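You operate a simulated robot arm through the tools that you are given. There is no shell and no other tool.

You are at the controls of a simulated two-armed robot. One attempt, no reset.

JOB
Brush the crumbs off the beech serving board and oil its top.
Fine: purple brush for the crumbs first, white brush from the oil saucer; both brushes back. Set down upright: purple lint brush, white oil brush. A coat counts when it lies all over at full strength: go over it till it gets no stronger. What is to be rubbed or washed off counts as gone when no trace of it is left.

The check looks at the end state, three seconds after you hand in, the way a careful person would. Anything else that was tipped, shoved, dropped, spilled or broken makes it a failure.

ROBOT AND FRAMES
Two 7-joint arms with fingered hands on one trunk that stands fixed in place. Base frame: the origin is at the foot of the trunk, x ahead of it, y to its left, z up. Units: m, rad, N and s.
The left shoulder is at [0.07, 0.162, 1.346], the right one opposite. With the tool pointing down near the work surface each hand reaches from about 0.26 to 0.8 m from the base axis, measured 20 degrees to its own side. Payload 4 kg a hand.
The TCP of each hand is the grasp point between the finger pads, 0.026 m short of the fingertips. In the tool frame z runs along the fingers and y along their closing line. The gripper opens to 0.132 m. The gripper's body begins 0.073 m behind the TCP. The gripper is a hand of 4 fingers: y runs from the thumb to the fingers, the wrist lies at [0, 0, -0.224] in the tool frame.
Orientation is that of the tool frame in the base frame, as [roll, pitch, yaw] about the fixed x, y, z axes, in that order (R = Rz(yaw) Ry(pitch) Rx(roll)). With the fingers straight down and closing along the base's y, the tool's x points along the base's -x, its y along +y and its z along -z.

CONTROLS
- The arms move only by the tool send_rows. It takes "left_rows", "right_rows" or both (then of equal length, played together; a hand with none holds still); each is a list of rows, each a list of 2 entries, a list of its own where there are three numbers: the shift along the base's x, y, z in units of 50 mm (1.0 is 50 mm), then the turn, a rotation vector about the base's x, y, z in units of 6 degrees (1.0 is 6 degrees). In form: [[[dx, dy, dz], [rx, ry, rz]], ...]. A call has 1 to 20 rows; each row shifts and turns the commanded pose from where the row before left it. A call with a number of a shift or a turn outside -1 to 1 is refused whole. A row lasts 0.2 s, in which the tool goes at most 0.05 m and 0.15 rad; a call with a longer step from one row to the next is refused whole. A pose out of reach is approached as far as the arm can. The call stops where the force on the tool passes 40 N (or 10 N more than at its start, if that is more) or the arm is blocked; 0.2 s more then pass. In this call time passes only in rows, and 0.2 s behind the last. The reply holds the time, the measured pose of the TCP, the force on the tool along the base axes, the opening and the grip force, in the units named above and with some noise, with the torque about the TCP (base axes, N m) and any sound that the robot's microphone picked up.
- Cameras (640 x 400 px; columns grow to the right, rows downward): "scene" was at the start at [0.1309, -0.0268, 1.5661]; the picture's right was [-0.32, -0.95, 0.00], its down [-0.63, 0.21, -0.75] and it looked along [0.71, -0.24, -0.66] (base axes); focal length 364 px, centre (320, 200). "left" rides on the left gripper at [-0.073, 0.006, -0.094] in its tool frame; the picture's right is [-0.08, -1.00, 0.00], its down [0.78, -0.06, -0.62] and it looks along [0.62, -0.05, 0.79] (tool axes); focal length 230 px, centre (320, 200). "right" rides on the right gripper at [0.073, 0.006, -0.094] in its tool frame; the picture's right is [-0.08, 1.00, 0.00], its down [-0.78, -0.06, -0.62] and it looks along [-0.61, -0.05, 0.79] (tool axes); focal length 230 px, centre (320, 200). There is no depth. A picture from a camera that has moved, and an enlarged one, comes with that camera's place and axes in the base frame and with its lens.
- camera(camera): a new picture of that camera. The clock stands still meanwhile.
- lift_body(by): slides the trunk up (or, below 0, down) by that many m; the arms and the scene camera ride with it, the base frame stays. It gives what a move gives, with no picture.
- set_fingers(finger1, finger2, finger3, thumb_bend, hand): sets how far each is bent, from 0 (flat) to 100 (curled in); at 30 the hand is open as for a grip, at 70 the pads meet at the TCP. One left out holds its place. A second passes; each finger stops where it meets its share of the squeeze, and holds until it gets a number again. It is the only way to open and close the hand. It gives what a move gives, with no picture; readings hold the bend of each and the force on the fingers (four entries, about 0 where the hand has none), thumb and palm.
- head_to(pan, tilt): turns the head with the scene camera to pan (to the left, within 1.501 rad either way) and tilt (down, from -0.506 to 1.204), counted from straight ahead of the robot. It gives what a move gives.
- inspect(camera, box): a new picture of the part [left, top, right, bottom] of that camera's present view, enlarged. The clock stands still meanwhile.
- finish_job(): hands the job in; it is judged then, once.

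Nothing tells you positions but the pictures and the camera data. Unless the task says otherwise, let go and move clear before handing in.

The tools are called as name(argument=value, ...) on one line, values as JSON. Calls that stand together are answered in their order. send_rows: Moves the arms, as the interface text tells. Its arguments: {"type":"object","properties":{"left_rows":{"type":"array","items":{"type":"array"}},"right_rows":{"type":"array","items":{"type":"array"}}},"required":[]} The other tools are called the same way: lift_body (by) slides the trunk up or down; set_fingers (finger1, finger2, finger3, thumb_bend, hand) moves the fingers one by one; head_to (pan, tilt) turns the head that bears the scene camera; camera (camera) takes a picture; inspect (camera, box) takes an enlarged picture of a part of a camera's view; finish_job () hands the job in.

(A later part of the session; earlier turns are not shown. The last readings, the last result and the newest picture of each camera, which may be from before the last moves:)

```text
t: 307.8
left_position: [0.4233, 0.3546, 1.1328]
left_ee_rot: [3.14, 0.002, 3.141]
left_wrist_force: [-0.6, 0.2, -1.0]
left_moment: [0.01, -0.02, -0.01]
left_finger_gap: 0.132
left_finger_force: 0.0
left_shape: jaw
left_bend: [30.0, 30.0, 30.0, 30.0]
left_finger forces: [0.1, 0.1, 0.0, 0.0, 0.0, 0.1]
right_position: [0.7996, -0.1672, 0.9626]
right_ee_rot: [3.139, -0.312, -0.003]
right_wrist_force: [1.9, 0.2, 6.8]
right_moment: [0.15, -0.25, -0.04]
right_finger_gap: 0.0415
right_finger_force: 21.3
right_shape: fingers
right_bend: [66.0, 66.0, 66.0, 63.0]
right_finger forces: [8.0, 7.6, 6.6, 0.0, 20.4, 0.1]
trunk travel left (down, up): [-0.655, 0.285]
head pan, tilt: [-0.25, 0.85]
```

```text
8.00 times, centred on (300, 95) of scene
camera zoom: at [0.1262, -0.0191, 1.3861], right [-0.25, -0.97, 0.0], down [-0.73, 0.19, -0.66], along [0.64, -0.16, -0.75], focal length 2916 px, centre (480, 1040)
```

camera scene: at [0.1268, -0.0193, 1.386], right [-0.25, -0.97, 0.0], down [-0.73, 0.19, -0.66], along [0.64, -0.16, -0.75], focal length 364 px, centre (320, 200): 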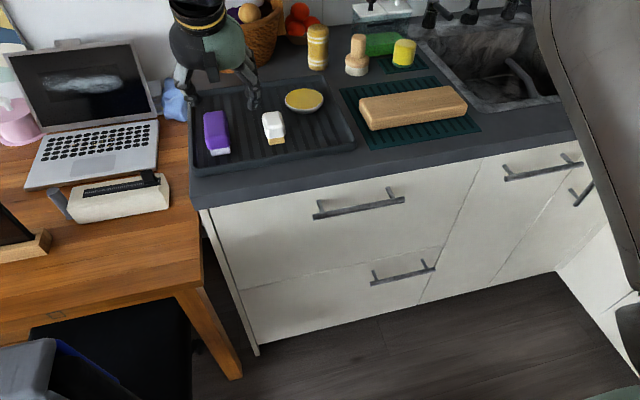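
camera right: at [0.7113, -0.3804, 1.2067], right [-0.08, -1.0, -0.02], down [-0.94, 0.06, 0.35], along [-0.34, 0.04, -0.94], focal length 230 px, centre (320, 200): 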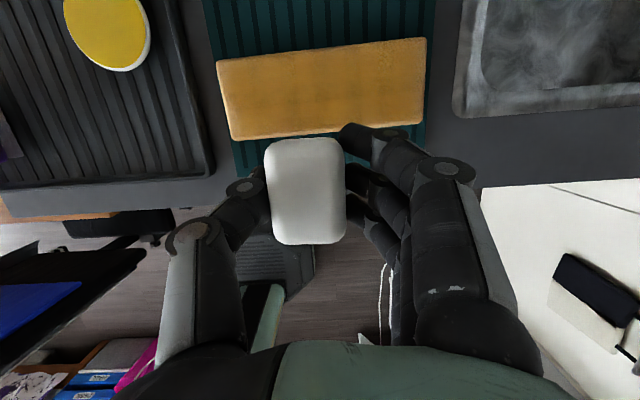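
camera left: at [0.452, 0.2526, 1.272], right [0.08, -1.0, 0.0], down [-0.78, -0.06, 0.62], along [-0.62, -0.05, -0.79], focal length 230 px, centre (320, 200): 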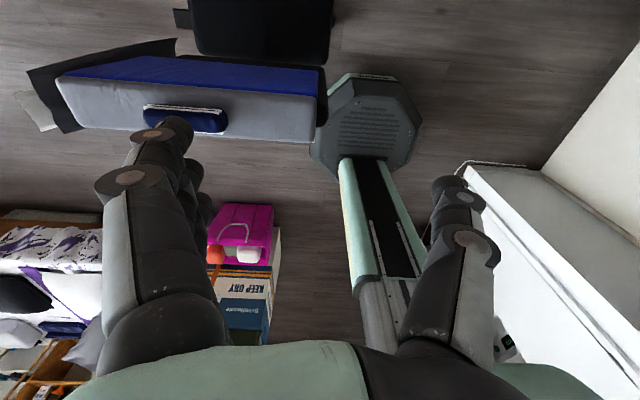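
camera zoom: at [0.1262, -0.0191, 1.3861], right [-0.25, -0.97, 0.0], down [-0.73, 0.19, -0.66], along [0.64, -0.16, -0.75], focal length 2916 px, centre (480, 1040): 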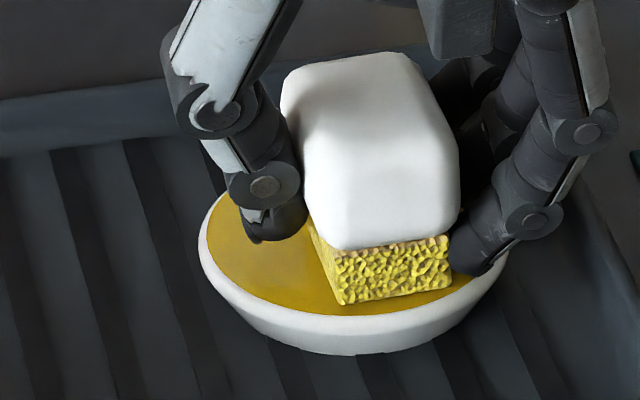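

Loaded. Back to the near-left with light contact.

send_rows(right_rows=[[[0, 0, 0.3], [0, 0, 0]], [[0, 0, 0.5], [0, 0, 0]], [[0, 0, 0.4], [0, 0, 0]], [[-0.45, -0.56, 0], [0, 0, 0]], [[-0.45, -0.56, 0], [0, 0, 0]], [[-0.45, -0.56, 0], [0, 0, 0]], [[-0.45, -0.56, 0], [0, 0, 0]], [[0, 0, -0.4], [0, 0, 0]], [[0, 0, -0.3], [0, 0, 0]], [[0, 0, -0.2], [0, 0, 0]], [[0, 0, -0.06], [0, 0, 0]], [[0, 0, 0], [0, 0, 0]]])

```text
t: 310.4
left_position: [0.4232, 0.3545, 1.1318]
left_ee_rot: [3.141, 0.0, -3.142]
left_wrist_force: [-0.2, -0.2, -0.3]
left_moment: [0.0, 0.04, 0.01]
left_finger_gap: 0.1317
left_finger_force: 0.1
left_shape: jaw
left_bend: [30.0, 30.0, 30.0, 30.0]
left_finger forces: [0.0, 0.0, 0.1, 0.1, 0.0, 0.0]
right_position: [0.7093, -0.2806, 0.976]
right_ee_rot: [3.138, -0.315, -0.001]
right_wrist_force: [-0.3, -1.3, 6.1]
right_moment: [0.03, -0.11, 0.0]
right_finger_gap: 0.0414
right_finger_force: 20.6
right_shape: fingers
right_bend: [66.0, 66.0, 66.0, 63.0]
right_finger forces: [7.4, 7.8, 6.0, 0.1, 19.3, 0.0]
trunk travel left (down, up): [-0.655, 0.285]
head pan, tilt: [-0.25, 0.85]
```

send_rows(right_rows=[[[0, -0.2, 0.005], [0, 0, 0]], [[0, -0.2, 0], [0, 0, 0]], [[0, -0.2, 0], [0, 0, 0]], [[0, -0.2, 0], [0, 0, 0]], [[0, -0.2, 0], [0, 0, 0]], [[0, -0.2, 0], [0, 0, 0]], [[0, -0.2, 0], [0, 0, 0]], [[0, -0.2, 0], [0, 0, 0]], [[0, -0.2, 0], [0, 0, 0]], [[0, -0.2, 0], [0, 0, 0]], [[0, -0.2, 0], [0, 0, 0]], [[0, -0.2, 0], [0, 0, 0]], [[0, -0.2, 0], [0, 0, 0]], [[0, -0.2, 0], [0, 0, 0]], [[0, -0.2, 0], [0, 0, 0]], [[0, -0.2, 0], [0, 0, 0]], [[0, -0.2, 0], [0, 0, 0]], [[0, -0.2, 0], [0, 0, 0]], [[0, -0.2, 0], [0, 0, 0]], [[0, 0, 0], [0, 0, 0]]])

send_rows(right_rows=[[[0.13, 0, 0.012], [0, 0, 0]], [[0.13, 0.1, 0], [0, 0, 0]], [[0, 0.22, 0], [0, 0, 0]], [[0, 0.22, 0], [0, 0, 0]], [[0, 0.22, 0], [0, 0, 0]], [[0, 0.22, 0], [0, 0, 0]], [[0, 0.22, 0], [0, 0, 0]], [[0, 0.22, 0], [0, 0, 0]], [[0, 0.22, 0], [0, 0, 0]], [[0, 0.22, 0], [0, 0, 0]], [[0, 0.22, 0], [0, 0, 0]], [[0, 0.22, 0], [0, 0, 0]], [[0, 0.22, 0], [0, 0, 0]], [[0, 0.22, 0], [0, 0, 0]], [[0, 0.22, 0], [0, 0, 0]], [[0, 0.22, 0], [0, 0, 0]], [[0, 0.22, 0], [0, 0, 0]], [[0, 0.22, 0], [0, 0, 0]], [[0, 0.2, 0], [0, 0, 0]], [[0, 0, 0], [0, 0, 0]]])

inspect(camera="scene", box=[350, 65, 478, 145])

```text
t: 314.6
left_position: [0.4233, 0.3547, 1.1321]
left_ee_rot: [-3.141, 0.001, 3.141]
left_wrist_force: [0.2, 0.0, -0.1]
left_moment: [0.0, -0.01, 0.01]
left_finger_gap: 0.1317
left_finger_force: 0.0
left_shape: jaw
left_bend: [30.0, 30.0, 30.0, 30.0]
left_finger forces: [0.0, 0.0, 0.1, 0.1, 0.0, 0.0]
right_position: [0.7089, -0.4692, 0.9748]
right_ee_rot: [3.136, -0.314, -0.001]
right_wrist_force: [0.0, 3.8, 6.3]
right_moment: [0.26, -0.16, 0.08]
right_finger_gap: 0.0408
right_finger_force: 20.7
right_shape: fingers
right_bend: [66.0, 66.0, 66.0, 63.0]
right_finger forces: [6.9, 7.0, 5.9, 0.0, 22.0, 0.0]
trunk travel left (down, up): [-0.655, 0.285]
head pan, tilt: [-0.25, 0.85]
```

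```text
t: 318.8
left_position: [0.4232, 0.3536, 1.1331]
left_ee_rot: [-3.141, -0.001, -3.141]
left_wrist_force: [0.6, -0.3, -0.4]
left_moment: [0.02, -0.01, 0.0]
left_finger_gap: 0.1319
left_finger_force: 0.2
left_shape: jaw
left_bend: [30.0, 30.0, 30.0, 30.0]
left_finger forces: [0.1, 0.0, 0.0, 0.0, 0.0, 0.0]
right_position: [0.7222, -0.2778, 0.9748]
right_ee_rot: [3.137, -0.315, -0.003]
right_wrist_force: [0.6, -1.7, 4.3]
right_moment: [-0.1, -0.13, -0.02]
right_finger_gap: 0.0413
right_finger_force: 22.0
right_shape: fingers
right_bend: [66.0, 66.0, 66.0, 63.0]
right_finger forces: [7.6, 8.2, 6.5, 0.0, 19.7, 0.0]
trunk travel left (down, up): [-0.655, 0.285]
head pan, tilt: [-0.25, 0.85]
```

```text
5.00 times, centred on (414, 105) of scene
camera zoom: at [0.1263, -0.0197, 1.386], right [-0.25, -0.97, 0.0], down [-0.73, 0.19, -0.66], along [0.64, -0.16, -0.75], focal length 1822 px, centre (-150, 675)
```

zoom: 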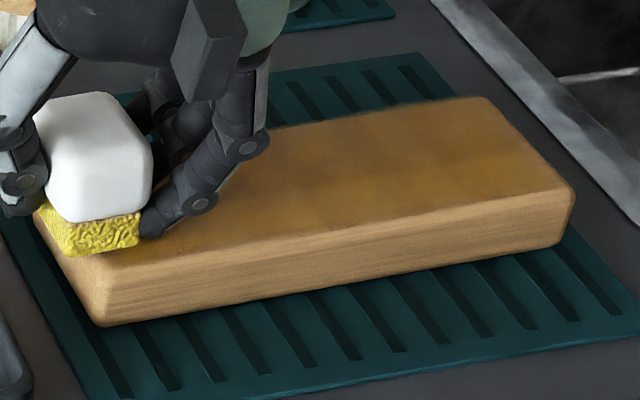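

Continuing right along the middle and left along the fourth lane.

send_rows(right_rows=[[[0.13, 0, -0.005], [0, 0, 0]], [[0.13, -0.1, 0], [0, 0, 0]], [[0, -0.22, 0], [0, 0, 0]], [[0, -0.22, 0], [0, 0, 0]], [[0, -0.22, 0], [0, 0, 0]], [[0, -0.22, 0], [0, 0, 0]], [[0, -0.22, 0], [0, 0, 0]], [[0, -0.22, 0], [0, 0, 0]], [[0, -0.22, 0], [0, 0, 0]], [[0, -0.22, 0], [0, 0, 0]], [[0, -0.22, 0], [0, 0, 0]], [[0, -0.22, 0], [0, 0, 0]], [[0, -0.22, 0], [0, 0, 0]], [[0, -0.22, 0], [0, 0, 0]], [[0, -0.22, 0], [0, 0, 0]], [[0, -0.22, 0], [0, 0, 0]], [[0, -0.22, 0], [0, 0, 0]], [[0, -0.22, 0], [0, 0, 0]], [[0, -0.22, 0], [0, 0, 0]], [[0, 0, 0], [0, 0, 0]]])

send_rows(right_rows=[[[0.15, 0, 0.008], [0, 0, 0]], [[0.15, 0.1, 0], [0, 0, 0]], [[0, 0.22, 0], [0, 0, 0]], [[0, 0.22, 0], [0, 0, 0]], [[0, 0.22, 0], [0, 0, 0]], [[0, 0.22, 0], [0, 0, 0]], [[0, 0.22, 0], [0, 0, 0]], [[0, 0.22, 0], [0, 0, 0]], [[0, 0.22, 0], [0, 0, 0]], [[0, 0.22, 0], [0, 0, 0]], [[0, 0.22, 0], [0, 0, 0]], [[0, 0.22, 0], [0, 0, 0]], [[0, 0.22, 0], [0, 0, 0]], [[0, 0.22, 0], [0, 0, 0]], [[0, 0.22, 0], [0, 0, 0]], [[0, 0.22, 0], [0, 0, 0]], [[0, 0.22, 0], [0, 0, 0]], [[0, 0.22, 0], [0, 0, 0]], [[0, 0.2, 0], [0, 0, 0]], [[0, 0, 0], [0, 0, 0]]])

inspect(camera="scene", box=[350, 65, 478, 145])

```text
t: 323.0
left_position: [0.4247, 0.3552, 1.1332]
left_ee_rot: [-3.141, 0.0, -3.141]
left_wrist_force: [-0.2, -0.2, -0.5]
left_moment: [-0.02, 0.02, 0.05]
left_finger_gap: 0.1317
left_finger_force: 0.1
left_shape: jaw
left_bend: [30.0, 30.0, 30.0, 30.0]
left_finger forces: [0.1, 0.1, 0.0, 0.0, 0.1, 0.0]
right_position: [0.7358, -0.4693, 0.9757]
right_ee_rot: [3.136, -0.312, -0.001]
right_wrist_force: [0.1, 3.5, 4.3]
right_moment: [0.19, -0.09, 0.13]
right_finger_gap: 0.0411
right_finger_force: 21.1
right_shape: fingers
right_bend: [66.0, 66.0, 66.0, 63.0]
right_finger forces: [6.8, 7.1, 6.0, 0.0, 22.2, 0.0]
trunk travel left (down, up): [-0.655, 0.285]
head pan, tilt: [-0.25, 0.85]
```

```text
t: 327.2
left_position: [0.4226, 0.3538, 1.1325]
left_ee_rot: [-3.141, -0.001, -3.141]
left_wrist_force: [0.6, -0.1, -0.3]
left_moment: [0.02, 0.02, -0.02]
left_finger_gap: 0.1319
left_finger_force: 0.0
left_shape: jaw
left_bend: [30.0, 30.0, 30.0, 30.0]
left_finger forces: [0.0, 0.0, 0.0, 0.1, 0.0, 0.1]
right_position: [0.7499, -0.2803, 0.9755]
right_ee_rot: [3.138, -0.313, -0.001]
right_wrist_force: [0.0, -0.4, 1.5]
right_moment: [-0.02, -0.02, -0.02]
right_finger_gap: 0.0413
right_finger_force: 20.4
right_shape: fingers
right_bend: [66.0, 66.0, 66.0, 63.0]
right_finger forces: [7.4, 7.8, 5.9, 0.1, 20.1, 0.1]
trunk travel left (down, up): [-0.655, 0.285]
head pan, tilt: [-0.25, 0.85]
```

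```text
5.00 times, centred on (414, 105) of scene
camera zoom: at [0.1267, -0.0198, 1.386], right [-0.25, -0.97, 0.0], down [-0.73, 0.19, -0.66], along [0.64, -0.16, -0.75], focal length 1822 px, centre (-150, 675)
```

zoom: 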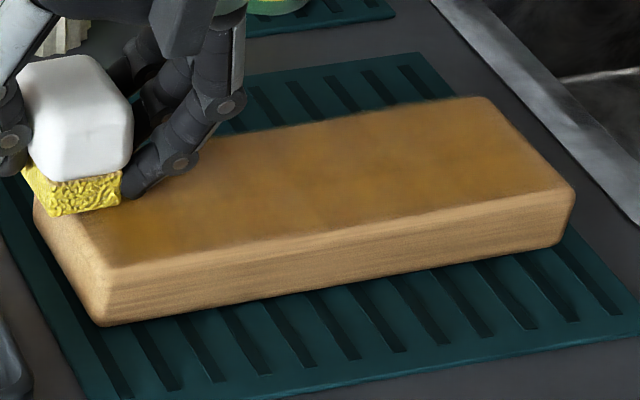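

Now the far edge to the right and across the right end.

send_rows(right_rows=[[[0.13, 0, -0.02], [0, 0, 0]], [[0.1, 0, 0], [0, 0, 0]], [[0, -0.24, 0], [0, 0, 0]], [[0, -0.24, 0], [0, 0, 0]], [[0, -0.24, 0], [0, 0, 0]], [[0, -0.24, 0], [0, 0, 0]], [[0, -0.24, 0], [0, 0, 0]], [[0, -0.24, 0], [0, 0, 0]], [[0, -0.24, 0], [0, 0, 0]], [[0, -0.24, 0], [0, 0, 0]], [[0, -0.24, 0], [0, 0, 0]], [[0, -0.24, 0], [0, 0, 0]], [[0, -0.24, 0], [0, 0, 0]], [[0, -0.24, 0], [0, 0, 0]], [[0, -0.24, 0], [0, 0, 0]], [[0, -0.24, 0], [0, 0, 0]], [[0, -0.24, 0], [0, 0, 0]], [[0, -0.24, 0], [0, 0, 0]], [[0, 0, 0], [0, 0, 0]]])

send_rows(right_rows=[[[-0.15, -0.05, 0], [0, 0, 0]], [[-0.15, 0, 0], [0, 0, 0]], [[-0.15, 0, 0], [0, 0, 0]], [[-0.15, 0, 0], [0, 0, 0]], [[-0.15, 0, 0], [0, 0, 0]], [[-0.15, 0, 0], [0, 0, 0]], [[-0.1, 0, 0], [0, 0, 0]], [[0, 0, 0], [0, 0, 0]], [[0, 0, 0.3], [0, 0, 0]], [[0, 0, 0.8], [0, 0, 0]], [[-0.2, 0.7, 0.5], [0, 0, 0]], [[-0.3, 0.7, 0.5], [0, 0, 0]], [[-0.3, 0.7, 0.3], [0, 0, 0]], [[0, 0, 0], [0, 0, 0]]])

inspect(camera="right", box=[190, 10, 440, 166])

inspect(camera="scene", box=[350, 65, 478, 145])

```text
t: 331.2
left_position: [0.4228, 0.3544, 1.1324]
left_ee_rot: [3.141, 0.0, -3.141]
left_wrist_force: [0.2, -0.5, 0.3]
left_moment: [0.0, 0.0, -0.01]
left_finger_gap: 0.1318
left_finger_force: 0.1
left_shape: jaw
left_bend: [30.0, 30.0, 30.0, 30.0]
left_finger forces: [0.0, 0.0, 0.0, 0.1, 0.0, 0.0]
right_position: [0.7617, -0.4711, 0.9749]
right_ee_rot: [3.136, -0.312, -0.003]
right_wrist_force: [-0.6, 1.3, 2.0]
right_moment: [0.08, -0.01, 0.01]
right_finger_gap: 0.0409
right_finger_force: 20.8
right_shape: fingers
right_bend: [66.0, 66.0, 66.0, 63.0]
right_finger forces: [7.1, 7.4, 6.0, 0.0, 20.8, 0.1]
trunk travel left (down, up): [-0.655, 0.285]
head pan, tilt: [-0.25, 0.85]
```

```text
t: 334.2
left_position: [0.4236, 0.3538, 1.1315]
left_ee_rot: [-3.142, 0.0, 3.141]
left_wrist_force: [-0.7, -0.4, -0.2]
left_moment: [0.02, -0.01, -0.01]
left_finger_gap: 0.132
left_finger_force: 0.1
left_shape: jaw
left_bend: [30.0, 30.0, 30.0, 30.0]
left_finger forces: [0.0, 0.0, 0.0, 0.0, 0.0, 0.0]
right_position: [0.6722, -0.3702, 1.0928]
right_ee_rot: [3.137, -0.313, -0.001]
right_wrist_force: [0.7, -0.2, 0.1]
right_moment: [-0.01, 0.0, 0.01]
right_finger_gap: 0.0411
right_finger_force: 19.8
right_shape: fingers
right_bend: [66.0, 66.0, 66.0, 63.0]
right_finger forces: [7.0, 7.6, 5.8, 0.0, 20.1, 0.0]
trunk travel left (down, up): [-0.655, 0.285]
head pan, tilt: [-0.25, 0.85]
```

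```text
2.56 times, centred on (315, 88) of right
camera zoom: at [0.7132, -0.375, 1.2048], right [-0.08, -1.0, -0.02], down [-0.94, 0.06, 0.35], along [-0.34, 0.05, -0.94], focal length 589 px, centre (333, 487)
```

zoom: 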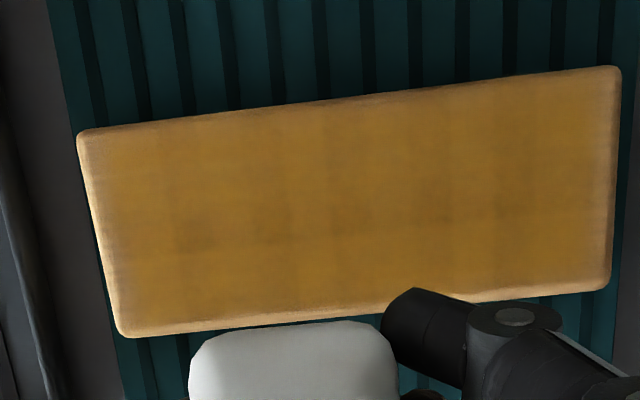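

```text
5.00 times, centred on (414, 105) of scene
camera zoom: at [0.1275, -0.0201, 1.3859], right [-0.25, -0.97, 0.0], down [-0.73, 0.19, -0.66], along [0.64, -0.16, -0.75], focal length 1822 px, centre (-150, 675)
```

zoom: 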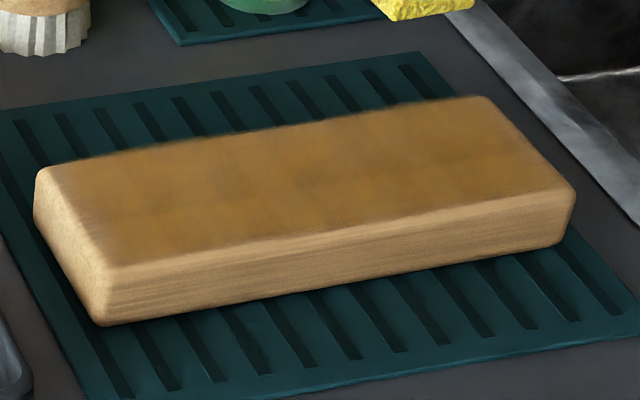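

The coat looks the same as before this round, so it seems saturated. I'll zoom closer to judge the margins.

inspect(camera="right", box=[215, 50, 315, 145])

inspect(camera="right", box=[335, 30, 435, 130])

inspect(camera="scene", box=[354, 80, 418, 120])

inspect(camera="scene", box=[410, 78, 474, 118])

```text
4.21 times, centred on (265, 98) of right
camera zoom: at [0.7132, -0.375, 1.2048], right [-0.08, -1.0, -0.02], down [-0.94, 0.06, 0.35], along [-0.34, 0.05, -0.94], focal length 969 px, centre (552, 632)
```

zoom: 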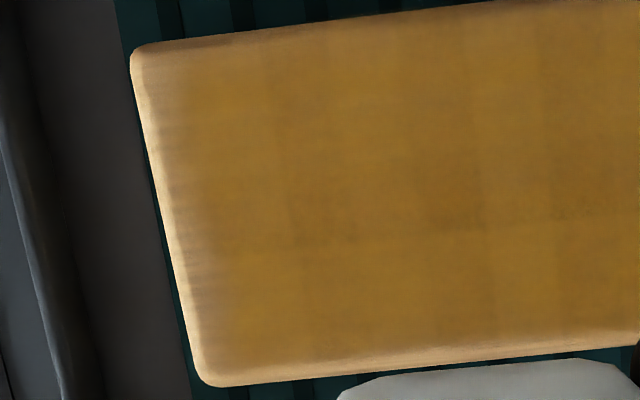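

```text
4.00 times, centred on (385, 80) of right
camera zoom: at [0.7132, -0.375, 1.2048], right [-0.08, -1.0, -0.02], down [-0.94, 0.06, 0.35], along [-0.34, 0.05, -0.94], focal length 920 px, centre (60, 680)
```

zoom: 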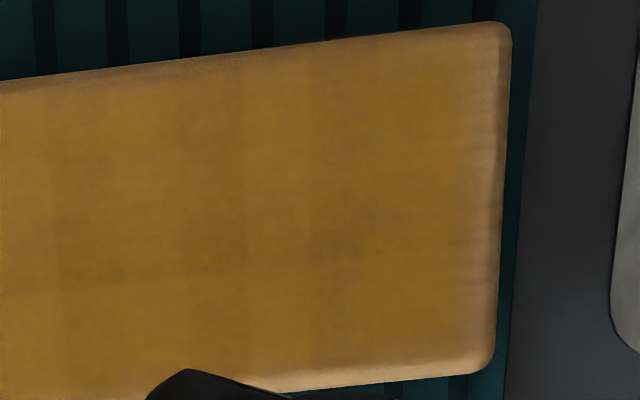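

```text
10.00 times, centred on (386, 100) of scene
camera zoom: at [0.1275, -0.0201, 1.3859], right [-0.25, -0.97, 0.0], down [-0.73, 0.19, -0.66], along [0.64, -0.16, -0.75], focal length 3645 px, centre (-340, 1200)
```

zoom: 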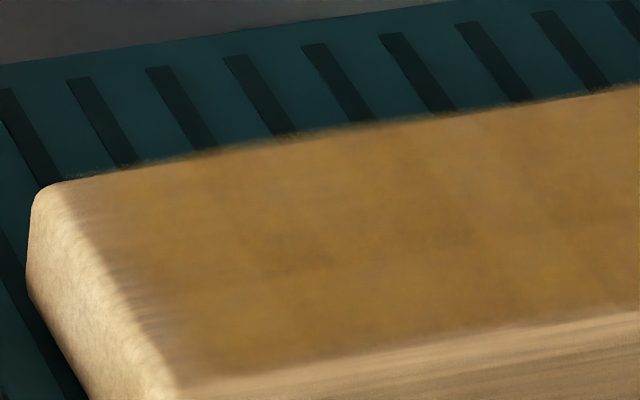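

```text
10.00 times, centred on (442, 98) of scene
camera zoom: at [0.1275, -0.0201, 1.3859], right [-0.25, -0.97, 0.0], down [-0.73, 0.19, -0.66], along [0.64, -0.16, -0.75], focal length 3645 px, centre (-900, 1220)
```

zoom: 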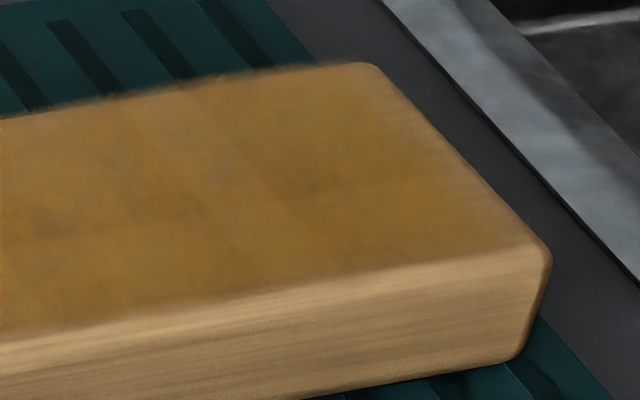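

The close-up shows patches of slightly different strength, so some areas still aren't at full strength. I'll do another round with a fresh dip for each pair of lanes and slower strokes.

send_rows(right_rows=[[[0.45, 0.8, -0.2], [0, 0, 0]], [[0.45, 0.8, -0.2], [0, 0, 0]], [[0.45, 0.8, -0.2], [0, 0, 0]], [[0.45, 0.8, -0.2], [0, 0, 0]], [[0.45, 0.8, -0.2], [0, 0, 0]], [[0.2, 0.1, -0.4], [0, 0, 0]], [[0, 0, -0.4], [0, 0, 0]], [[0.1, -0.02, -0.4], [0, 0, 0]], [[0.02, 0, -0.3], [0, 0, 0]], [[0, 0, -0.08], [0, 0, 0]], [[0, 0, 0], [0, 0, 0]]])

inspect(camera="scene", box=[260, 70, 340, 120])

```text
t: 336.6
left_position: [0.423, 0.3552, 1.132]
left_ee_rot: [-3.141, 0.001, 3.14]
left_wrist_force: [0.8, -0.1, 1.0]
left_moment: [0.01, 0.0, 0.0]
left_finger_gap: 0.1321
left_finger_force: 0.0
left_shape: jaw
left_bend: [30.0, 30.0, 30.0, 30.0]
left_finger forces: [0.0, 0.0, 0.0, 0.1, 0.0, 0.0]
right_position: [0.8023, -0.1653, 0.9632]
right_ee_rot: [3.138, -0.314, -0.003]
right_wrist_force: [-0.5, 0.1, 0.0]
right_moment: [0.0, 0.01, 0.0]
right_finger_gap: 0.0407
right_finger_force: 19.1
right_shape: fingers
right_bend: [66.0, 66.0, 66.0, 63.0]
right_finger forces: [6.8, 7.3, 5.7, 0.0, 19.5, 0.0]
trunk travel left (down, up): [-0.655, 0.285]
head pan, tilt: [-0.25, 0.85]
```

```text
8.00 times, centred on (300, 95) of scene
camera zoom: at [0.1273, -0.019, 1.3859], right [-0.25, -0.97, 0.0], down [-0.73, 0.19, -0.66], along [0.64, -0.16, -0.75], focal length 2916 px, centre (480, 1040)
```

zoom: 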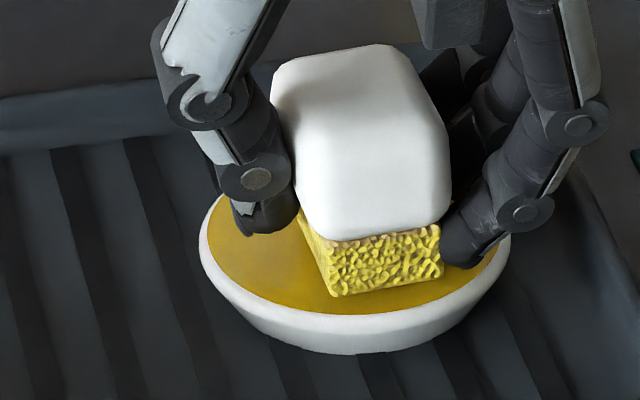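

send_rows(right_rows=[[[0, 0, -0.04], [0, 0, 0]], [[0, 0, -0.01], [0, 0, 0]], [[0, 0, 0], [0, 0, 0]], [[0, 0, 0], [0, 0, 0]], [[0, 0, 0], [0, 0, 0]], [[0, 0, 0], [0, 0, 0]], [[0, 0, 0], [0, 0, 0]]])

send_rows(right_rows=[[[0, 0, 0.3], [0, 0, 0]], [[0, 0, 0.5], [0, 0, 0]], [[0, 0, 0.4], [0, 0, 0]], [[-0.44, -0.57, 0], [0, 0, 0]], [[-0.44, -0.57, 0], [0, 0, 0]], [[-0.44, -0.57, 0], [0, 0, 0]], [[-0.44, -0.57, 0], [0, 0, 0]], [[0, 0, -0.4], [0, 0, 0]], [[0, 0, -0.3], [0, 0, 0]], [[0, 0, -0.2], [0, 0, 0]], [[0, 0, -0.06], [0, 0, 0]], [[0, 0, 0], [0, 0, 0]]])

```text
t: 338.2
left_position: [0.4229, 0.3533, 1.1325]
left_ee_rot: [3.139, -0.001, -3.14]
left_wrist_force: [1.1, -0.6, 0.0]
left_moment: [-0.01, 0.0, 0.0]
left_finger_gap: 0.1319
left_finger_force: 0.1
left_shape: jaw
left_bend: [30.0, 30.0, 30.0, 30.0]
left_finger forces: [0.1, 0.0, 0.0, 0.0, 0.0, 0.0]
right_position: [0.8001, -0.1642, 0.9632]
right_ee_rot: [3.139, -0.314, -0.002]
right_wrist_force: [-0.8, -1.2, 4.5]
right_moment: [0.04, -0.07, -0.01]
right_finger_gap: 0.0409
right_finger_force: 19.9
right_shape: fingers
right_bend: [66.0, 66.0, 66.0, 63.0]
right_finger forces: [7.4, 7.5, 6.0, 0.0, 19.2, 0.0]
trunk travel left (down, up): [-0.655, 0.285]
head pan, tilt: [-0.25, 0.85]
```

```text
t: 340.8
left_position: [0.4243, 0.3538, 1.1321]
left_ee_rot: [3.14, 0.0, 3.141]
left_wrist_force: [-0.1, -0.6, -0.3]
left_moment: [0.02, 0.01, 0.01]
left_finger_gap: 0.132
left_finger_force: 0.1
left_shape: jaw
left_bend: [30.0, 30.0, 30.0, 30.0]
left_finger forces: [0.0, 0.0, 0.1, 0.0, 0.0, 0.1]
right_position: [0.7128, -0.2803, 0.9748]
right_ee_rot: [3.139, -0.314, -0.002]
right_wrist_force: [-0.6, -1.2, 3.4]
right_moment: [-0.01, -0.03, -0.05]
right_finger_gap: 0.0409
right_finger_force: 19.2
right_shape: fingers
right_bend: [66.0, 66.0, 66.0, 63.0]
right_finger forces: [7.0, 7.3, 5.7, 0.0, 18.4, 0.0]
trunk travel left (down, up): [-0.655, 0.285]
head pan, tilt: [-0.25, 0.85]
```

Loaded, 3.4 N contact. Slow stroke along the near lane.

send_rows(right_rows=[[[-0.06, 0, -0.005], [0, 0, 0]], [[0, -0.15, 0], [0, 0, 0]], [[0, -0.15, 0], [0, 0, 0]], [[0, -0.15, 0], [0, 0, 0]], [[0, -0.15, 0], [0, 0, 0]], [[0, -0.15, 0], [0, 0, 0]], [[0, -0.15, 0], [0, 0, 0]], [[0, -0.15, 0], [0, 0, 0]], [[0, -0.15, 0], [0, 0, 0]], [[0, -0.15, 0], [0, 0, 0]], [[0, -0.15, 0], [0, 0, 0]], [[0, -0.15, 0], [0, 0, 0]], [[0, -0.15, 0], [0, 0, 0]], [[0, -0.15, 0], [0, 0, 0]], [[0, -0.15, 0], [0, 0, 0]], [[0, -0.15, 0], [0, 0, 0]], [[0, -0.15, 0], [0, 0, 0]], [[0, -0.15, 0], [0, 0, 0]], [[0, -0.15, 0], [0, 0, 0]], [[0, -0.15, 0], [0, 0, 0]]])

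send_rows(right_rows=[[[0, -0.15, 0], [0, 0, 0]], [[0, -0.15, 0], [0, 0, 0]], [[0, -0.15, 0], [0, 0, 0]], [[0, -0.15, 0], [0, 0, 0]], [[0, -0.15, 0], [0, 0, 0]], [[0, -0.15, 0], [0, 0, 0]], [[0, -0.1, 0], [0, 0, 0]], [[0, 0, 0], [0, 0, 0]], [[0.15, 0, 0.005], [0, 0, 0]], [[0.15, 0, 0], [0, 0, 0]], [[0, 0, 0], [0, 0, 0]]])

send_rows(right_rows=[[[0, 0.2, 0], [0, 0, 0]], [[0, 0.2, 0], [0, 0, 0]], [[0, 0.2, 0], [0, 0, 0]], [[0, 0.2, 0], [0, 0, 0]], [[0, 0.2, 0], [0, 0, 0]], [[0, 0.2, 0], [0, 0, 0]], [[0, 0.2, 0], [0, 0, 0]], [[0, 0.2, 0], [0, 0, 0]], [[0, 0.2, 0], [0, 0, 0]], [[0, 0.2, 0], [0, 0, 0]], [[0, 0.2, 0], [0, 0, 0]], [[0, 0.2, 0], [0, 0, 0]], [[0, 0.2, 0], [0, 0, 0]], [[0, 0.2, 0], [0, 0, 0]], [[0, 0.2, 0], [0, 0, 0]], [[0, 0.2, 0], [0, 0, 0]], [[0, 0.2, 0], [0, 0, 0]], [[0, 0.2, 0], [0, 0, 0]], [[0, 0.2, 0], [0, 0, 0]], [[0, 0, 0], [0, 0, 0]]])

inspect(camera="scene", box=[350, 65, 478, 145])

```text
t: 345.0
left_position: [0.4236, 0.3542, 1.1308]
left_ee_rot: [3.141, -0.001, -3.141]
left_wrist_force: [0.9, -0.4, -0.1]
left_moment: [-0.01, 0.02, 0.01]
left_finger_gap: 0.132
left_finger_force: 0.1
left_shape: jaw
left_bend: [30.0, 30.0, 30.0, 30.0]
left_finger forces: [0.0, 0.0, 0.0, 0.0, 0.0, 0.1]
right_position: [0.7088, -0.4189, 0.9755]
right_ee_rot: [3.138, -0.312, -0.002]
right_wrist_force: [-0.4, 4.3, 4.8]
right_moment: [0.22, -0.1, 0.09]
right_finger_gap: 0.0408
right_finger_force: 20.5
right_shape: fingers
right_bend: [66.0, 66.0, 66.0, 63.0]
right_finger forces: [6.6, 6.7, 5.7, 0.1, 21.5, 0.1]
trunk travel left (down, up): [-0.655, 0.285]
head pan, tilt: [-0.25, 0.85]
```

```text
t: 347.4
left_position: [0.4227, 0.3531, 1.132]
left_ee_rot: [-3.14, -0.001, 3.14]
left_wrist_force: [-1.0, -0.1, 0.2]
left_moment: [0.04, 0.02, 0.02]
left_finger_gap: 0.1319
left_finger_force: 0.1
left_shape: jaw
left_bend: [30.0, 30.0, 30.0, 30.0]
left_finger forces: [0.0, 0.0, 0.0, 0.0, 0.0, 0.0]
right_position: [0.7254, -0.4726, 0.9758]
right_ee_rot: [3.137, -0.314, -0.003]
right_wrist_force: [-1.9, -1.5, 3.2]
right_moment: [0.02, -0.06, 0.02]
right_finger_gap: 0.041
right_finger_force: 19.9
right_shape: fingers
right_bend: [66.0, 66.0, 66.0, 63.0]
right_finger forces: [7.7, 8.0, 5.6, 0.1, 19.1, 0.0]
trunk travel left (down, up): [-0.655, 0.285]
head pan, tilt: [-0.25, 0.85]
```

```text
t: 351.6
left_position: [0.4238, 0.3539, 1.133]
left_ee_rot: [-3.142, 0.0, 3.141]
left_wrist_force: [0.6, 0.1, 0.4]
left_moment: [0.04, 0.01, 0.0]
left_finger_gap: 0.1322
left_finger_force: 0.2
left_shape: jaw
left_bend: [30.0, 30.0, 30.0, 30.0]
left_finger forces: [0.1, 0.0, 0.0, 0.0, 0.0, 0.1]
right_position: [0.7228, -0.2823, 0.9738]
right_ee_rot: [3.139, -0.316, -0.001]
right_wrist_force: [-0.5, -4.0, 7.0]
right_moment: [-0.05, -0.17, -0.08]
right_finger_gap: 0.0409
right_finger_force: 21.6
right_shape: fingers
right_bend: [66.0, 66.0, 66.0, 63.0]
right_finger forces: [8.5, 8.7, 6.9, 0.0, 18.8, 0.0]
trunk travel left (down, up): [-0.655, 0.285]
head pan, tilt: [-0.25, 0.85]
```

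```text
5.00 times, centred on (414, 105) of scene
camera zoom: at [0.1258, -0.0199, 1.3861], right [-0.25, -0.97, 0.0], down [-0.73, 0.19, -0.66], along [0.64, -0.16, -0.75], focal length 1822 px, centre (-150, 675)
```

zoom: 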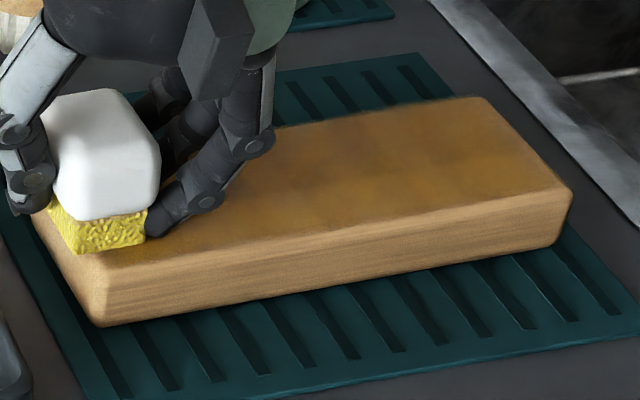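

Dip again for the far half.

send_rows(right_rows=[[[0, 0, 0.3], [0, 0, 0]], [[0, 0, 0.75], [0, 0, 0]], [[0.5, 0.78, 0], [0, 0, 0]], [[0.5, 0.78, 0], [0, 0, 0]], [[0.53, 0.76, 0], [0, 0, 0]], [[0, 0, -0.4], [0, 0, 0]], [[0, 0, -0.4], [0, 0, 0]], [[0, 0, -0.3], [0, 0, 0]], [[0, 0, -0.12], [0, 0, 0]], [[0, 0, -0.03], [0, 0, 0]], [[0, 0, 0], [0, 0, 0]]])

```text
t: 354.0
left_position: [0.4242, 0.354, 1.133]
left_ee_rot: [3.142, 0.0, 3.141]
left_wrist_force: [0.4, 0.6, 0.4]
left_moment: [0.01, 0.02, 0.0]
left_finger_gap: 0.1319
left_finger_force: 0.1
left_shape: jaw
left_bend: [30.0, 30.0, 30.0, 30.0]
left_finger forces: [0.0, 0.1, 0.1, 0.0, 0.0, 0.0]
right_position: [0.8015, -0.1658, 0.964]
right_ee_rot: [3.137, -0.312, -0.002]
right_wrist_force: [-0.4, 0.1, 0.2]
right_moment: [0.0, -0.01, -0.02]
right_finger_gap: 0.0408
right_finger_force: 20.7
right_shape: fingers
right_bend: [66.0, 66.0, 66.0, 63.0]
right_finger forces: [6.9, 7.6, 6.0, 0.0, 20.2, 0.1]
trunk travel left (down, up): [-0.655, 0.285]
head pan, tilt: [-0.25, 0.85]
```

send_rows(right_rows=[[[0, 0, -0.05], [0, 0, 0]], [[0, 0, -0.01], [0, 0, 0]], [[0, 0, 0], [0, 0, 0]], [[0, 0, 0], [0, 0, 0]], [[0, 0, 0], [0, 0, 0]], [[0, 0, 0], [0, 0, 0]], [[0, 0, 0], [0, 0, 0]]])

send_rows(right_rows=[[[0, 0, 0.3], [0, 0, 0]], [[0, 0, 0.5], [0, 0, 0]], [[0, 0, 0.4], [0, 0, 0]], [[-0.3, -0.57, 0], [0, 0, 0]], [[-0.3, -0.57, 0], [0, 0, 0]], [[-0.3, -0.57, 0], [0, 0, 0]], [[-0.3, -0.57, 0], [0, 0, 0]], [[0, 0, -0.4], [0, 0, 0]], [[0, 0, -0.3], [0, 0, 0]], [[0, 0, -0.2], [0, 0, 0]], [[0, 0, -0.06], [0, 0, 0]], [[0, 0, 0], [0, 0, 0]]])

```text
t: 355.6
left_position: [0.4236, 0.3544, 1.1332]
left_ee_rot: [-3.141, 0.001, -3.142]
left_wrist_force: [0.5, 0.1, 0.2]
left_moment: [0.01, 0.03, 0.01]
left_finger_gap: 0.132
left_finger_force: 0.0
left_shape: jaw
left_bend: [30.0, 30.0, 30.0, 30.0]
left_finger forces: [0.1, 0.0, 0.1, 0.0, 0.0, 0.1]
right_position: [0.8017, -0.1652, 0.9621]
right_ee_rot: [3.138, -0.313, -0.001]
right_wrist_force: [0.4, -0.2, 6.2]
right_moment: [0.09, -0.2, -0.02]
right_finger_gap: 0.0408
right_finger_force: 21.4
right_shape: fingers
right_bend: [66.0, 66.0, 66.0, 63.0]
right_finger forces: [7.8, 7.9, 6.5, 0.0, 20.0, 0.1]
trunk travel left (down, up): [-0.655, 0.285]
head pan, tilt: [-0.25, 0.85]
```

```text
t: 358.2
left_position: [0.4233, 0.3542, 1.133]
left_ee_rot: [-3.141, 0.0, 3.141]
left_wrist_force: [-0.5, -0.4, 0.3]
left_moment: [-0.02, -0.01, -0.01]
left_finger_gap: 0.1316
left_finger_force: 0.0
left_shape: jaw
left_bend: [30.0, 30.0, 30.0, 30.0]
left_finger forces: [0.1, 0.0, 0.1, 0.0, 0.0, 0.2]
right_position: [0.7409, -0.2791, 0.9748]
right_ee_rot: [3.139, -0.312, -0.003]
right_wrist_force: [-2.2, 0.0, 3.2]
right_moment: [0.01, -0.02, 0.01]
right_finger_gap: 0.0407
right_finger_force: 20.6
right_shape: fingers
right_bend: [66.0, 66.0, 66.0, 63.0]
right_finger forces: [7.1, 7.7, 6.0, 0.0, 19.8, 0.0]
trunk travel left (down, up): [-0.655, 0.285]
head pan, tilt: [-0.25, 0.85]
```

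Contact at 3.2 N. Slow stroke right on this lane, then back on the far lane.

send_rows(right_rows=[[[-0.04, 0, -0.005], [0, 0, 0]], [[0, -0.15, 0], [0, 0, 0]], [[0, -0.15, 0], [0, 0, 0]], [[0, -0.15, 0], [0, 0, 0]], [[0, -0.15, 0], [0, 0, 0]], [[0, -0.15, 0], [0, 0, 0]], [[0, -0.15, 0], [0, 0, 0]], [[0, -0.15, 0], [0, 0, 0]], [[0, -0.15, 0], [0, 0, 0]], [[0, -0.15, 0], [0, 0, 0]], [[0, -0.15, 0], [0, 0, 0]], [[0, -0.15, 0], [0, 0, 0]], [[0, -0.15, 0], [0, 0, 0]], [[0, -0.15, 0], [0, 0, 0]], [[0, -0.15, 0], [0, 0, 0]], [[0, -0.15, 0], [0, 0, 0]], [[0, -0.15, 0], [0, 0, 0]], [[0, -0.15, 0], [0, 0, 0]], [[0, -0.15, 0], [0, 0, 0]], [[0, -0.15, 0], [0, 0, 0]]])

send_rows(right_rows=[[[0, -0.15, 0], [0, 0, 0]], [[0, -0.15, 0], [0, 0, 0]], [[0, -0.15, 0], [0, 0, 0]], [[0, -0.15, 0], [0, 0, 0]], [[0, -0.15, 0], [0, 0, 0]], [[0, -0.15, 0], [0, 0, 0]], [[0, -0.1, 0], [0, 0, 0]], [[0, 0, 0], [0, 0, 0]], [[0.17, 0, 0.005], [0, 0, 0]], [[0.17, 0, 0], [0, 0, 0]], [[0, 0, 0], [0, 0, 0]]])

send_rows(right_rows=[[[0, 0.2, 0], [0, 0, 0]], [[0, 0.2, 0], [0, 0, 0]], [[0, 0.2, 0], [0, 0, 0]], [[0, 0.2, 0], [0, 0, 0]], [[0, 0.2, 0], [0, 0, 0]], [[0, 0.2, 0], [0, 0, 0]], [[0, 0.2, 0], [0, 0, 0]], [[0, 0.2, 0], [0, 0, 0]], [[0, 0.2, 0], [0, 0, 0]], [[0, 0.2, 0], [0, 0, 0]], [[0, 0.2, 0], [0, 0, 0]], [[0, 0.2, 0], [0, 0, 0]], [[0, 0.2, 0], [0, 0, 0]], [[0, 0.2, 0], [0, 0, 0]], [[0, 0.2, 0], [0, 0, 0]], [[0, 0.2, 0], [0, 0, 0]], [[0, 0.2, 0], [0, 0, 0]], [[0, 0.2, 0], [0, 0, 0]], [[0, 0.25, 0], [0, 0, 0]], [[0, 0, 0], [0, 0, 0]]])

inspect(camera="scene", box=[350, 65, 478, 145])

```text
t: 362.4
left_position: [0.4242, 0.3546, 1.1328]
left_ee_rot: [3.141, 0.001, 3.141]
left_wrist_force: [-0.4, -0.5, -0.4]
left_moment: [0.01, 0.05, 0.0]
left_finger_gap: 0.1319
left_finger_force: 0.1
left_shape: jaw
left_bend: [30.0, 30.0, 30.0, 30.0]
left_finger forces: [0.1, 0.1, 0.0, 0.0, 0.0, 0.0]
right_position: [0.7383, -0.4217, 0.9753]
right_ee_rot: [3.138, -0.315, -0.001]
right_wrist_force: [0.1, 3.1, 3.4]
right_moment: [0.23, -0.1, 0.08]
right_finger_gap: 0.0406
right_finger_force: 20.8
right_shape: fingers
right_bend: [66.0, 66.0, 66.0, 63.0]
right_finger forces: [6.9, 7.1, 5.5, 0.0, 20.9, 0.0]
trunk travel left (down, up): [-0.655, 0.285]
head pan, tilt: [-0.25, 0.85]
```

```text
t: 364.8
left_position: [0.4227, 0.3546, 1.1328]
left_ee_rot: [-3.142, 0.0, 3.141]
left_wrist_force: [0.0, -0.3, -0.5]
left_moment: [0.02, -0.01, -0.02]
left_finger_gap: 0.1319
left_finger_force: 0.0
left_shape: jaw
left_bend: [30.0, 30.0, 30.0, 30.0]
left_finger forces: [0.1, 0.1, 0.1, 0.0, 0.0, 0.0]
right_position: [0.756, -0.472, 0.9745]
right_ee_rot: [3.14, -0.314, -0.003]
right_wrist_force: [0.4, 0.9, 2.0]
right_moment: [0.05, -0.06, 0.0]
right_finger_gap: 0.0406
right_finger_force: 20.2
right_shape: fingers
right_bend: [66.0, 66.0, 66.0, 63.0]
right_finger forces: [7.3, 7.7, 5.5, 0.1, 19.2, 0.1]
trunk travel left (down, up): [-0.655, 0.285]
head pan, tilt: [-0.25, 0.85]
```

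```text
t: 369.0
left_position: [0.4236, 0.3537, 1.1322]
left_ee_rot: [3.141, 0.001, -3.141]
left_wrist_force: [0.2, -0.2, 0.4]
left_moment: [-0.02, 0.0, 0.0]
left_finger_gap: 0.132
left_finger_force: 0.1
left_shape: jaw
left_bend: [30.0, 30.0, 30.0, 30.0]
left_finger forces: [0.1, 0.0, 0.0, 0.0, 0.0, 0.0]
right_position: [0.7546, -0.2793, 0.9745]
right_ee_rot: [3.14, -0.312, -0.001]
right_wrist_force: [0.3, -1.2, 0.8]
right_moment: [0.02, -0.03, 0.01]
right_finger_gap: 0.0406
right_finger_force: 20.5
right_shape: fingers
right_bend: [66.0, 66.0, 66.0, 63.0]
right_finger forces: [7.1, 7.6, 6.2, 0.0, 20.1, 0.1]
trunk travel left (down, up): [-0.655, 0.285]
head pan, tilt: [-0.25, 0.85]
```

```text
5.00 times, centred on (414, 105) of scene
camera zoom: at [0.1267, -0.0196, 1.386], right [-0.25, -0.97, 0.0], down [-0.73, 0.19, -0.66], along [0.64, -0.16, -0.75], focal length 1822 px, centre (-150, 675)
```

zoom: 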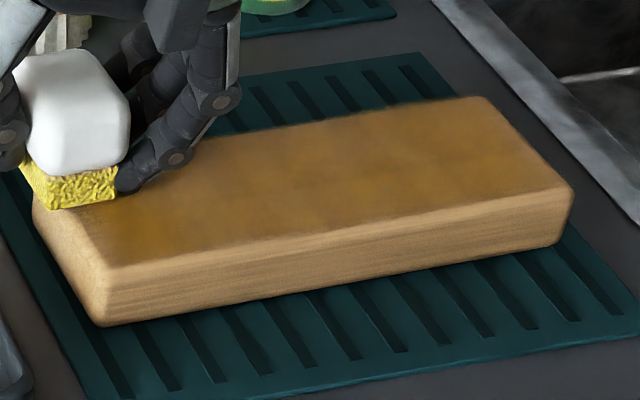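

I'll finish this load with slow strokes across the left end, then check from above.

send_rows(right_rows=[[[0.06, 0, -0.025], [0, 0, 0]], [[0, 0, 0], [0, 0, 0]], [[-0.15, 0, 0], [0, 0, 0]], [[-0.15, 0, 0], [0, 0, 0]], [[-0.15, 0, 0], [0, 0, 0]], [[-0.15, 0, 0], [0, 0, 0]], [[-0.15, 0, 0], [0, 0, 0]], [[-0.15, 0, 0], [0, 0, 0]], [[-0.12, 0, 0], [0, 0, 0]], [[0, 0, 0], [0, 0, 0]], [[0, 0, 0.3], [0, 0, 0]], [[0, 0, 0.8], [0, 0, 0]], [[-0.4, -0.6, 0.5], [0, 0, 0]], [[-0.2, -0.6, 0.5], [0, 0, 0]], [[-0.2, -0.6, 0.3], [0, 0, 0]], [[0, 0, 0], [0, 0, 0]]])

inspect(camera="right", box=[190, 10, 440, 166])

inspect(camera="right", box=[215, 50, 315, 145])

inspect(camera="right", box=[335, 30, 435, 130])

```text
t: 372.4
left_position: [0.4239, 0.3543, 1.132]
left_ee_rot: [3.141, -0.001, 3.142]
left_wrist_force: [0.3, 0.7, -0.2]
left_moment: [-0.01, 0.02, 0.0]
left_finger_gap: 0.1321
left_finger_force: 0.0
left_shape: jaw
left_bend: [30.0, 30.0, 30.0, 30.0]
left_finger forces: [0.0, 0.0, 0.0, 0.1, 0.0, 0.1]
right_position: [0.6695, -0.3707, 1.0954]
right_ee_rot: [3.137, -0.312, -0.001]
right_wrist_force: [-0.3, -0.8, 0.0]
right_moment: [-0.01, -0.03, 0.0]
right_finger_gap: 0.0409
right_finger_force: 20.3
right_shape: fingers
right_bend: [66.0, 66.0, 66.0, 63.0]
right_finger forces: [6.9, 7.4, 6.0, 0.1, 20.0, 0.0]
trunk travel left (down, up): [-0.655, 0.285]
head pan, tilt: [-0.25, 0.85]
```

```text
2.56 times, centred on (315, 88) of right
camera zoom: at [0.71, -0.3761, 1.2063], right [-0.08, -1.0, -0.02], down [-0.94, 0.06, 0.35], along [-0.34, 0.05, -0.94], focal length 589 px, centre (333, 487)
```

zoom: 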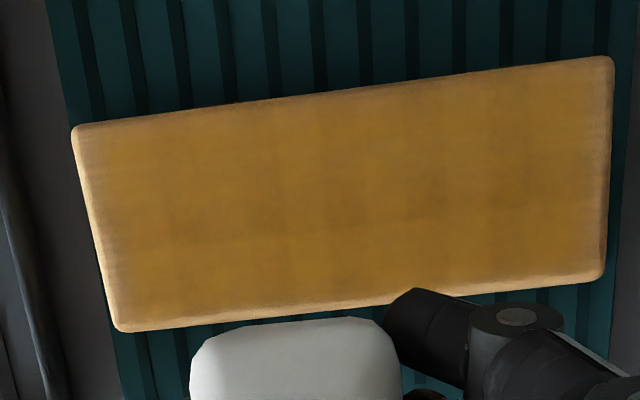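

```text
4.21 times, centred on (265, 98) of right
camera zoom: at [0.71, -0.3761, 1.2063], right [-0.08, -1.0, -0.02], down [-0.94, 0.06, 0.35], along [-0.34, 0.05, -0.94], focal length 969 px, centre (552, 632)
```

zoom: 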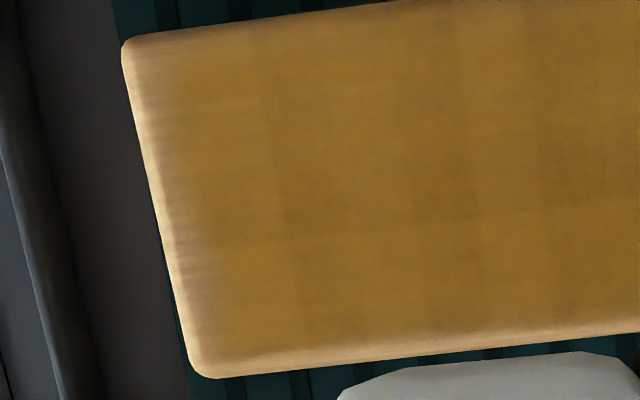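

```text
4.00 times, centred on (385, 80) of right
camera zoom: at [0.71, -0.3761, 1.2063], right [-0.08, -1.0, -0.02], down [-0.94, 0.06, 0.35], along [-0.34, 0.05, -0.94], focal length 920 px, centre (60, 680)
```

zoom: 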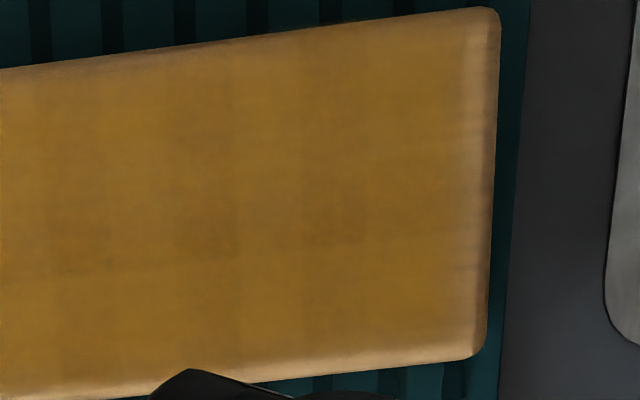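

Nearly uniform now. The outer 5 mm or so at the left, right and near margins is still a bit lighter. One more dip, then a slow perimeter loop centred on the margins.

send_rows(right_rows=[[[0.45, 0.8, -0.2], [0, 0, 0]], [[0.45, 0.8, -0.2], [0, 0, 0]], [[0.45, 0.8, -0.2], [0, 0, 0]], [[0.45, 0.8, -0.2], [0, 0, 0]], [[0.45, 0.8, -0.2], [0, 0, 0]], [[0.22, 0.1, -0.4], [0, 0, 0]], [[0, 0, -0.4], [0, 0, 0]], [[0.12, 0, -0.4], [0, 0, 0]], [[0.05, 0, -0.3], [0, 0, 0]], [[0, 0, -0.1], [0, 0, 0]], [[0, 0, -0.04], [0, 0, 0]], [[0, 0, 0], [0, 0, 0]]])

```text
t: 375.0
left_position: [0.4232, 0.3544, 1.132]
left_ee_rot: [-3.141, 0.0, 3.141]
left_wrist_force: [-0.5, 0.0, -0.2]
left_moment: [-0.01, -0.01, -0.01]
left_finger_gap: 0.1319
left_finger_force: 0.3
left_shape: jaw
left_bend: [30.0, 30.0, 30.0, 30.0]
left_finger forces: [0.0, 0.1, 0.0, 0.0, 0.1, 0.0]
right_position: [0.8001, -0.1653, 0.9632]
right_ee_rot: [3.138, -0.316, -0.003]
right_wrist_force: [0.3, -0.9, 4.4]
right_moment: [0.03, -0.15, -0.03]
right_finger_gap: 0.0408
right_finger_force: 20.8
right_shape: fingers
right_bend: [66.0, 66.0, 66.0, 63.0]
right_finger forces: [7.6, 7.4, 6.2, 0.0, 19.0, 0.0]
trunk travel left (down, up): [-0.655, 0.285]
head pan, tilt: [-0.25, 0.85]
```

send_rows(right_rows=[[[0, 0, 0], [0, 0, 0]], [[0, 0, 0], [0, 0, 0]], [[0, 0, 0], [0, 0, 0]], [[0, 0, 0], [0, 0, 0]], [[0, 0, 0.3], [0, 0, 0]], [[0, 0, 0.5], [0, 0, 0]], [[0, 0, 0.4], [0, 0, 0]], [[-0.24, -0.745, 0], [0, 0, 0]], [[-0.24, -0.745, 0], [0, 0, 0]], [[-0.24, -0.745, 0], [0, 0, 0]], [[0, 0, -0.4], [0, 0, 0]], [[0, 0, -0.3], [0, 0, 0]], [[0, 0, -0.2], [0, 0, 0]], [[0, 0, -0.07], [0, 0, 0]], [[0, 0, 0], [0, 0, 0]]])

```text
t: 378.2
left_position: [0.4237, 0.354, 1.133]
left_ee_rot: [-3.141, -0.001, 3.139]
left_wrist_force: [-1.0, 0.1, -0.2]
left_moment: [-0.01, -0.02, 0.03]
left_finger_gap: 0.1321
left_finger_force: 0.0
left_shape: jaw
left_bend: [30.0, 30.0, 30.0, 30.0]
left_finger forces: [0.0, 0.0, 0.0, 0.1, 0.0, 0.0]
right_position: [0.7641, -0.2752, 0.9743]
right_ee_rot: [3.138, -0.315, -0.003]
right_wrist_force: [-0.1, -0.7, 3.4]
right_moment: [0.02, -0.01, 0.02]
right_finger_gap: 0.0404
right_finger_force: 19.6
right_shape: fingers
right_bend: [66.0, 66.0, 66.0, 63.0]
right_finger forces: [7.0, 7.1, 5.8, 0.1, 18.9, 0.0]
trunk travel left (down, up): [-0.655, 0.285]
head pan, tilt: [-0.25, 0.85]
```

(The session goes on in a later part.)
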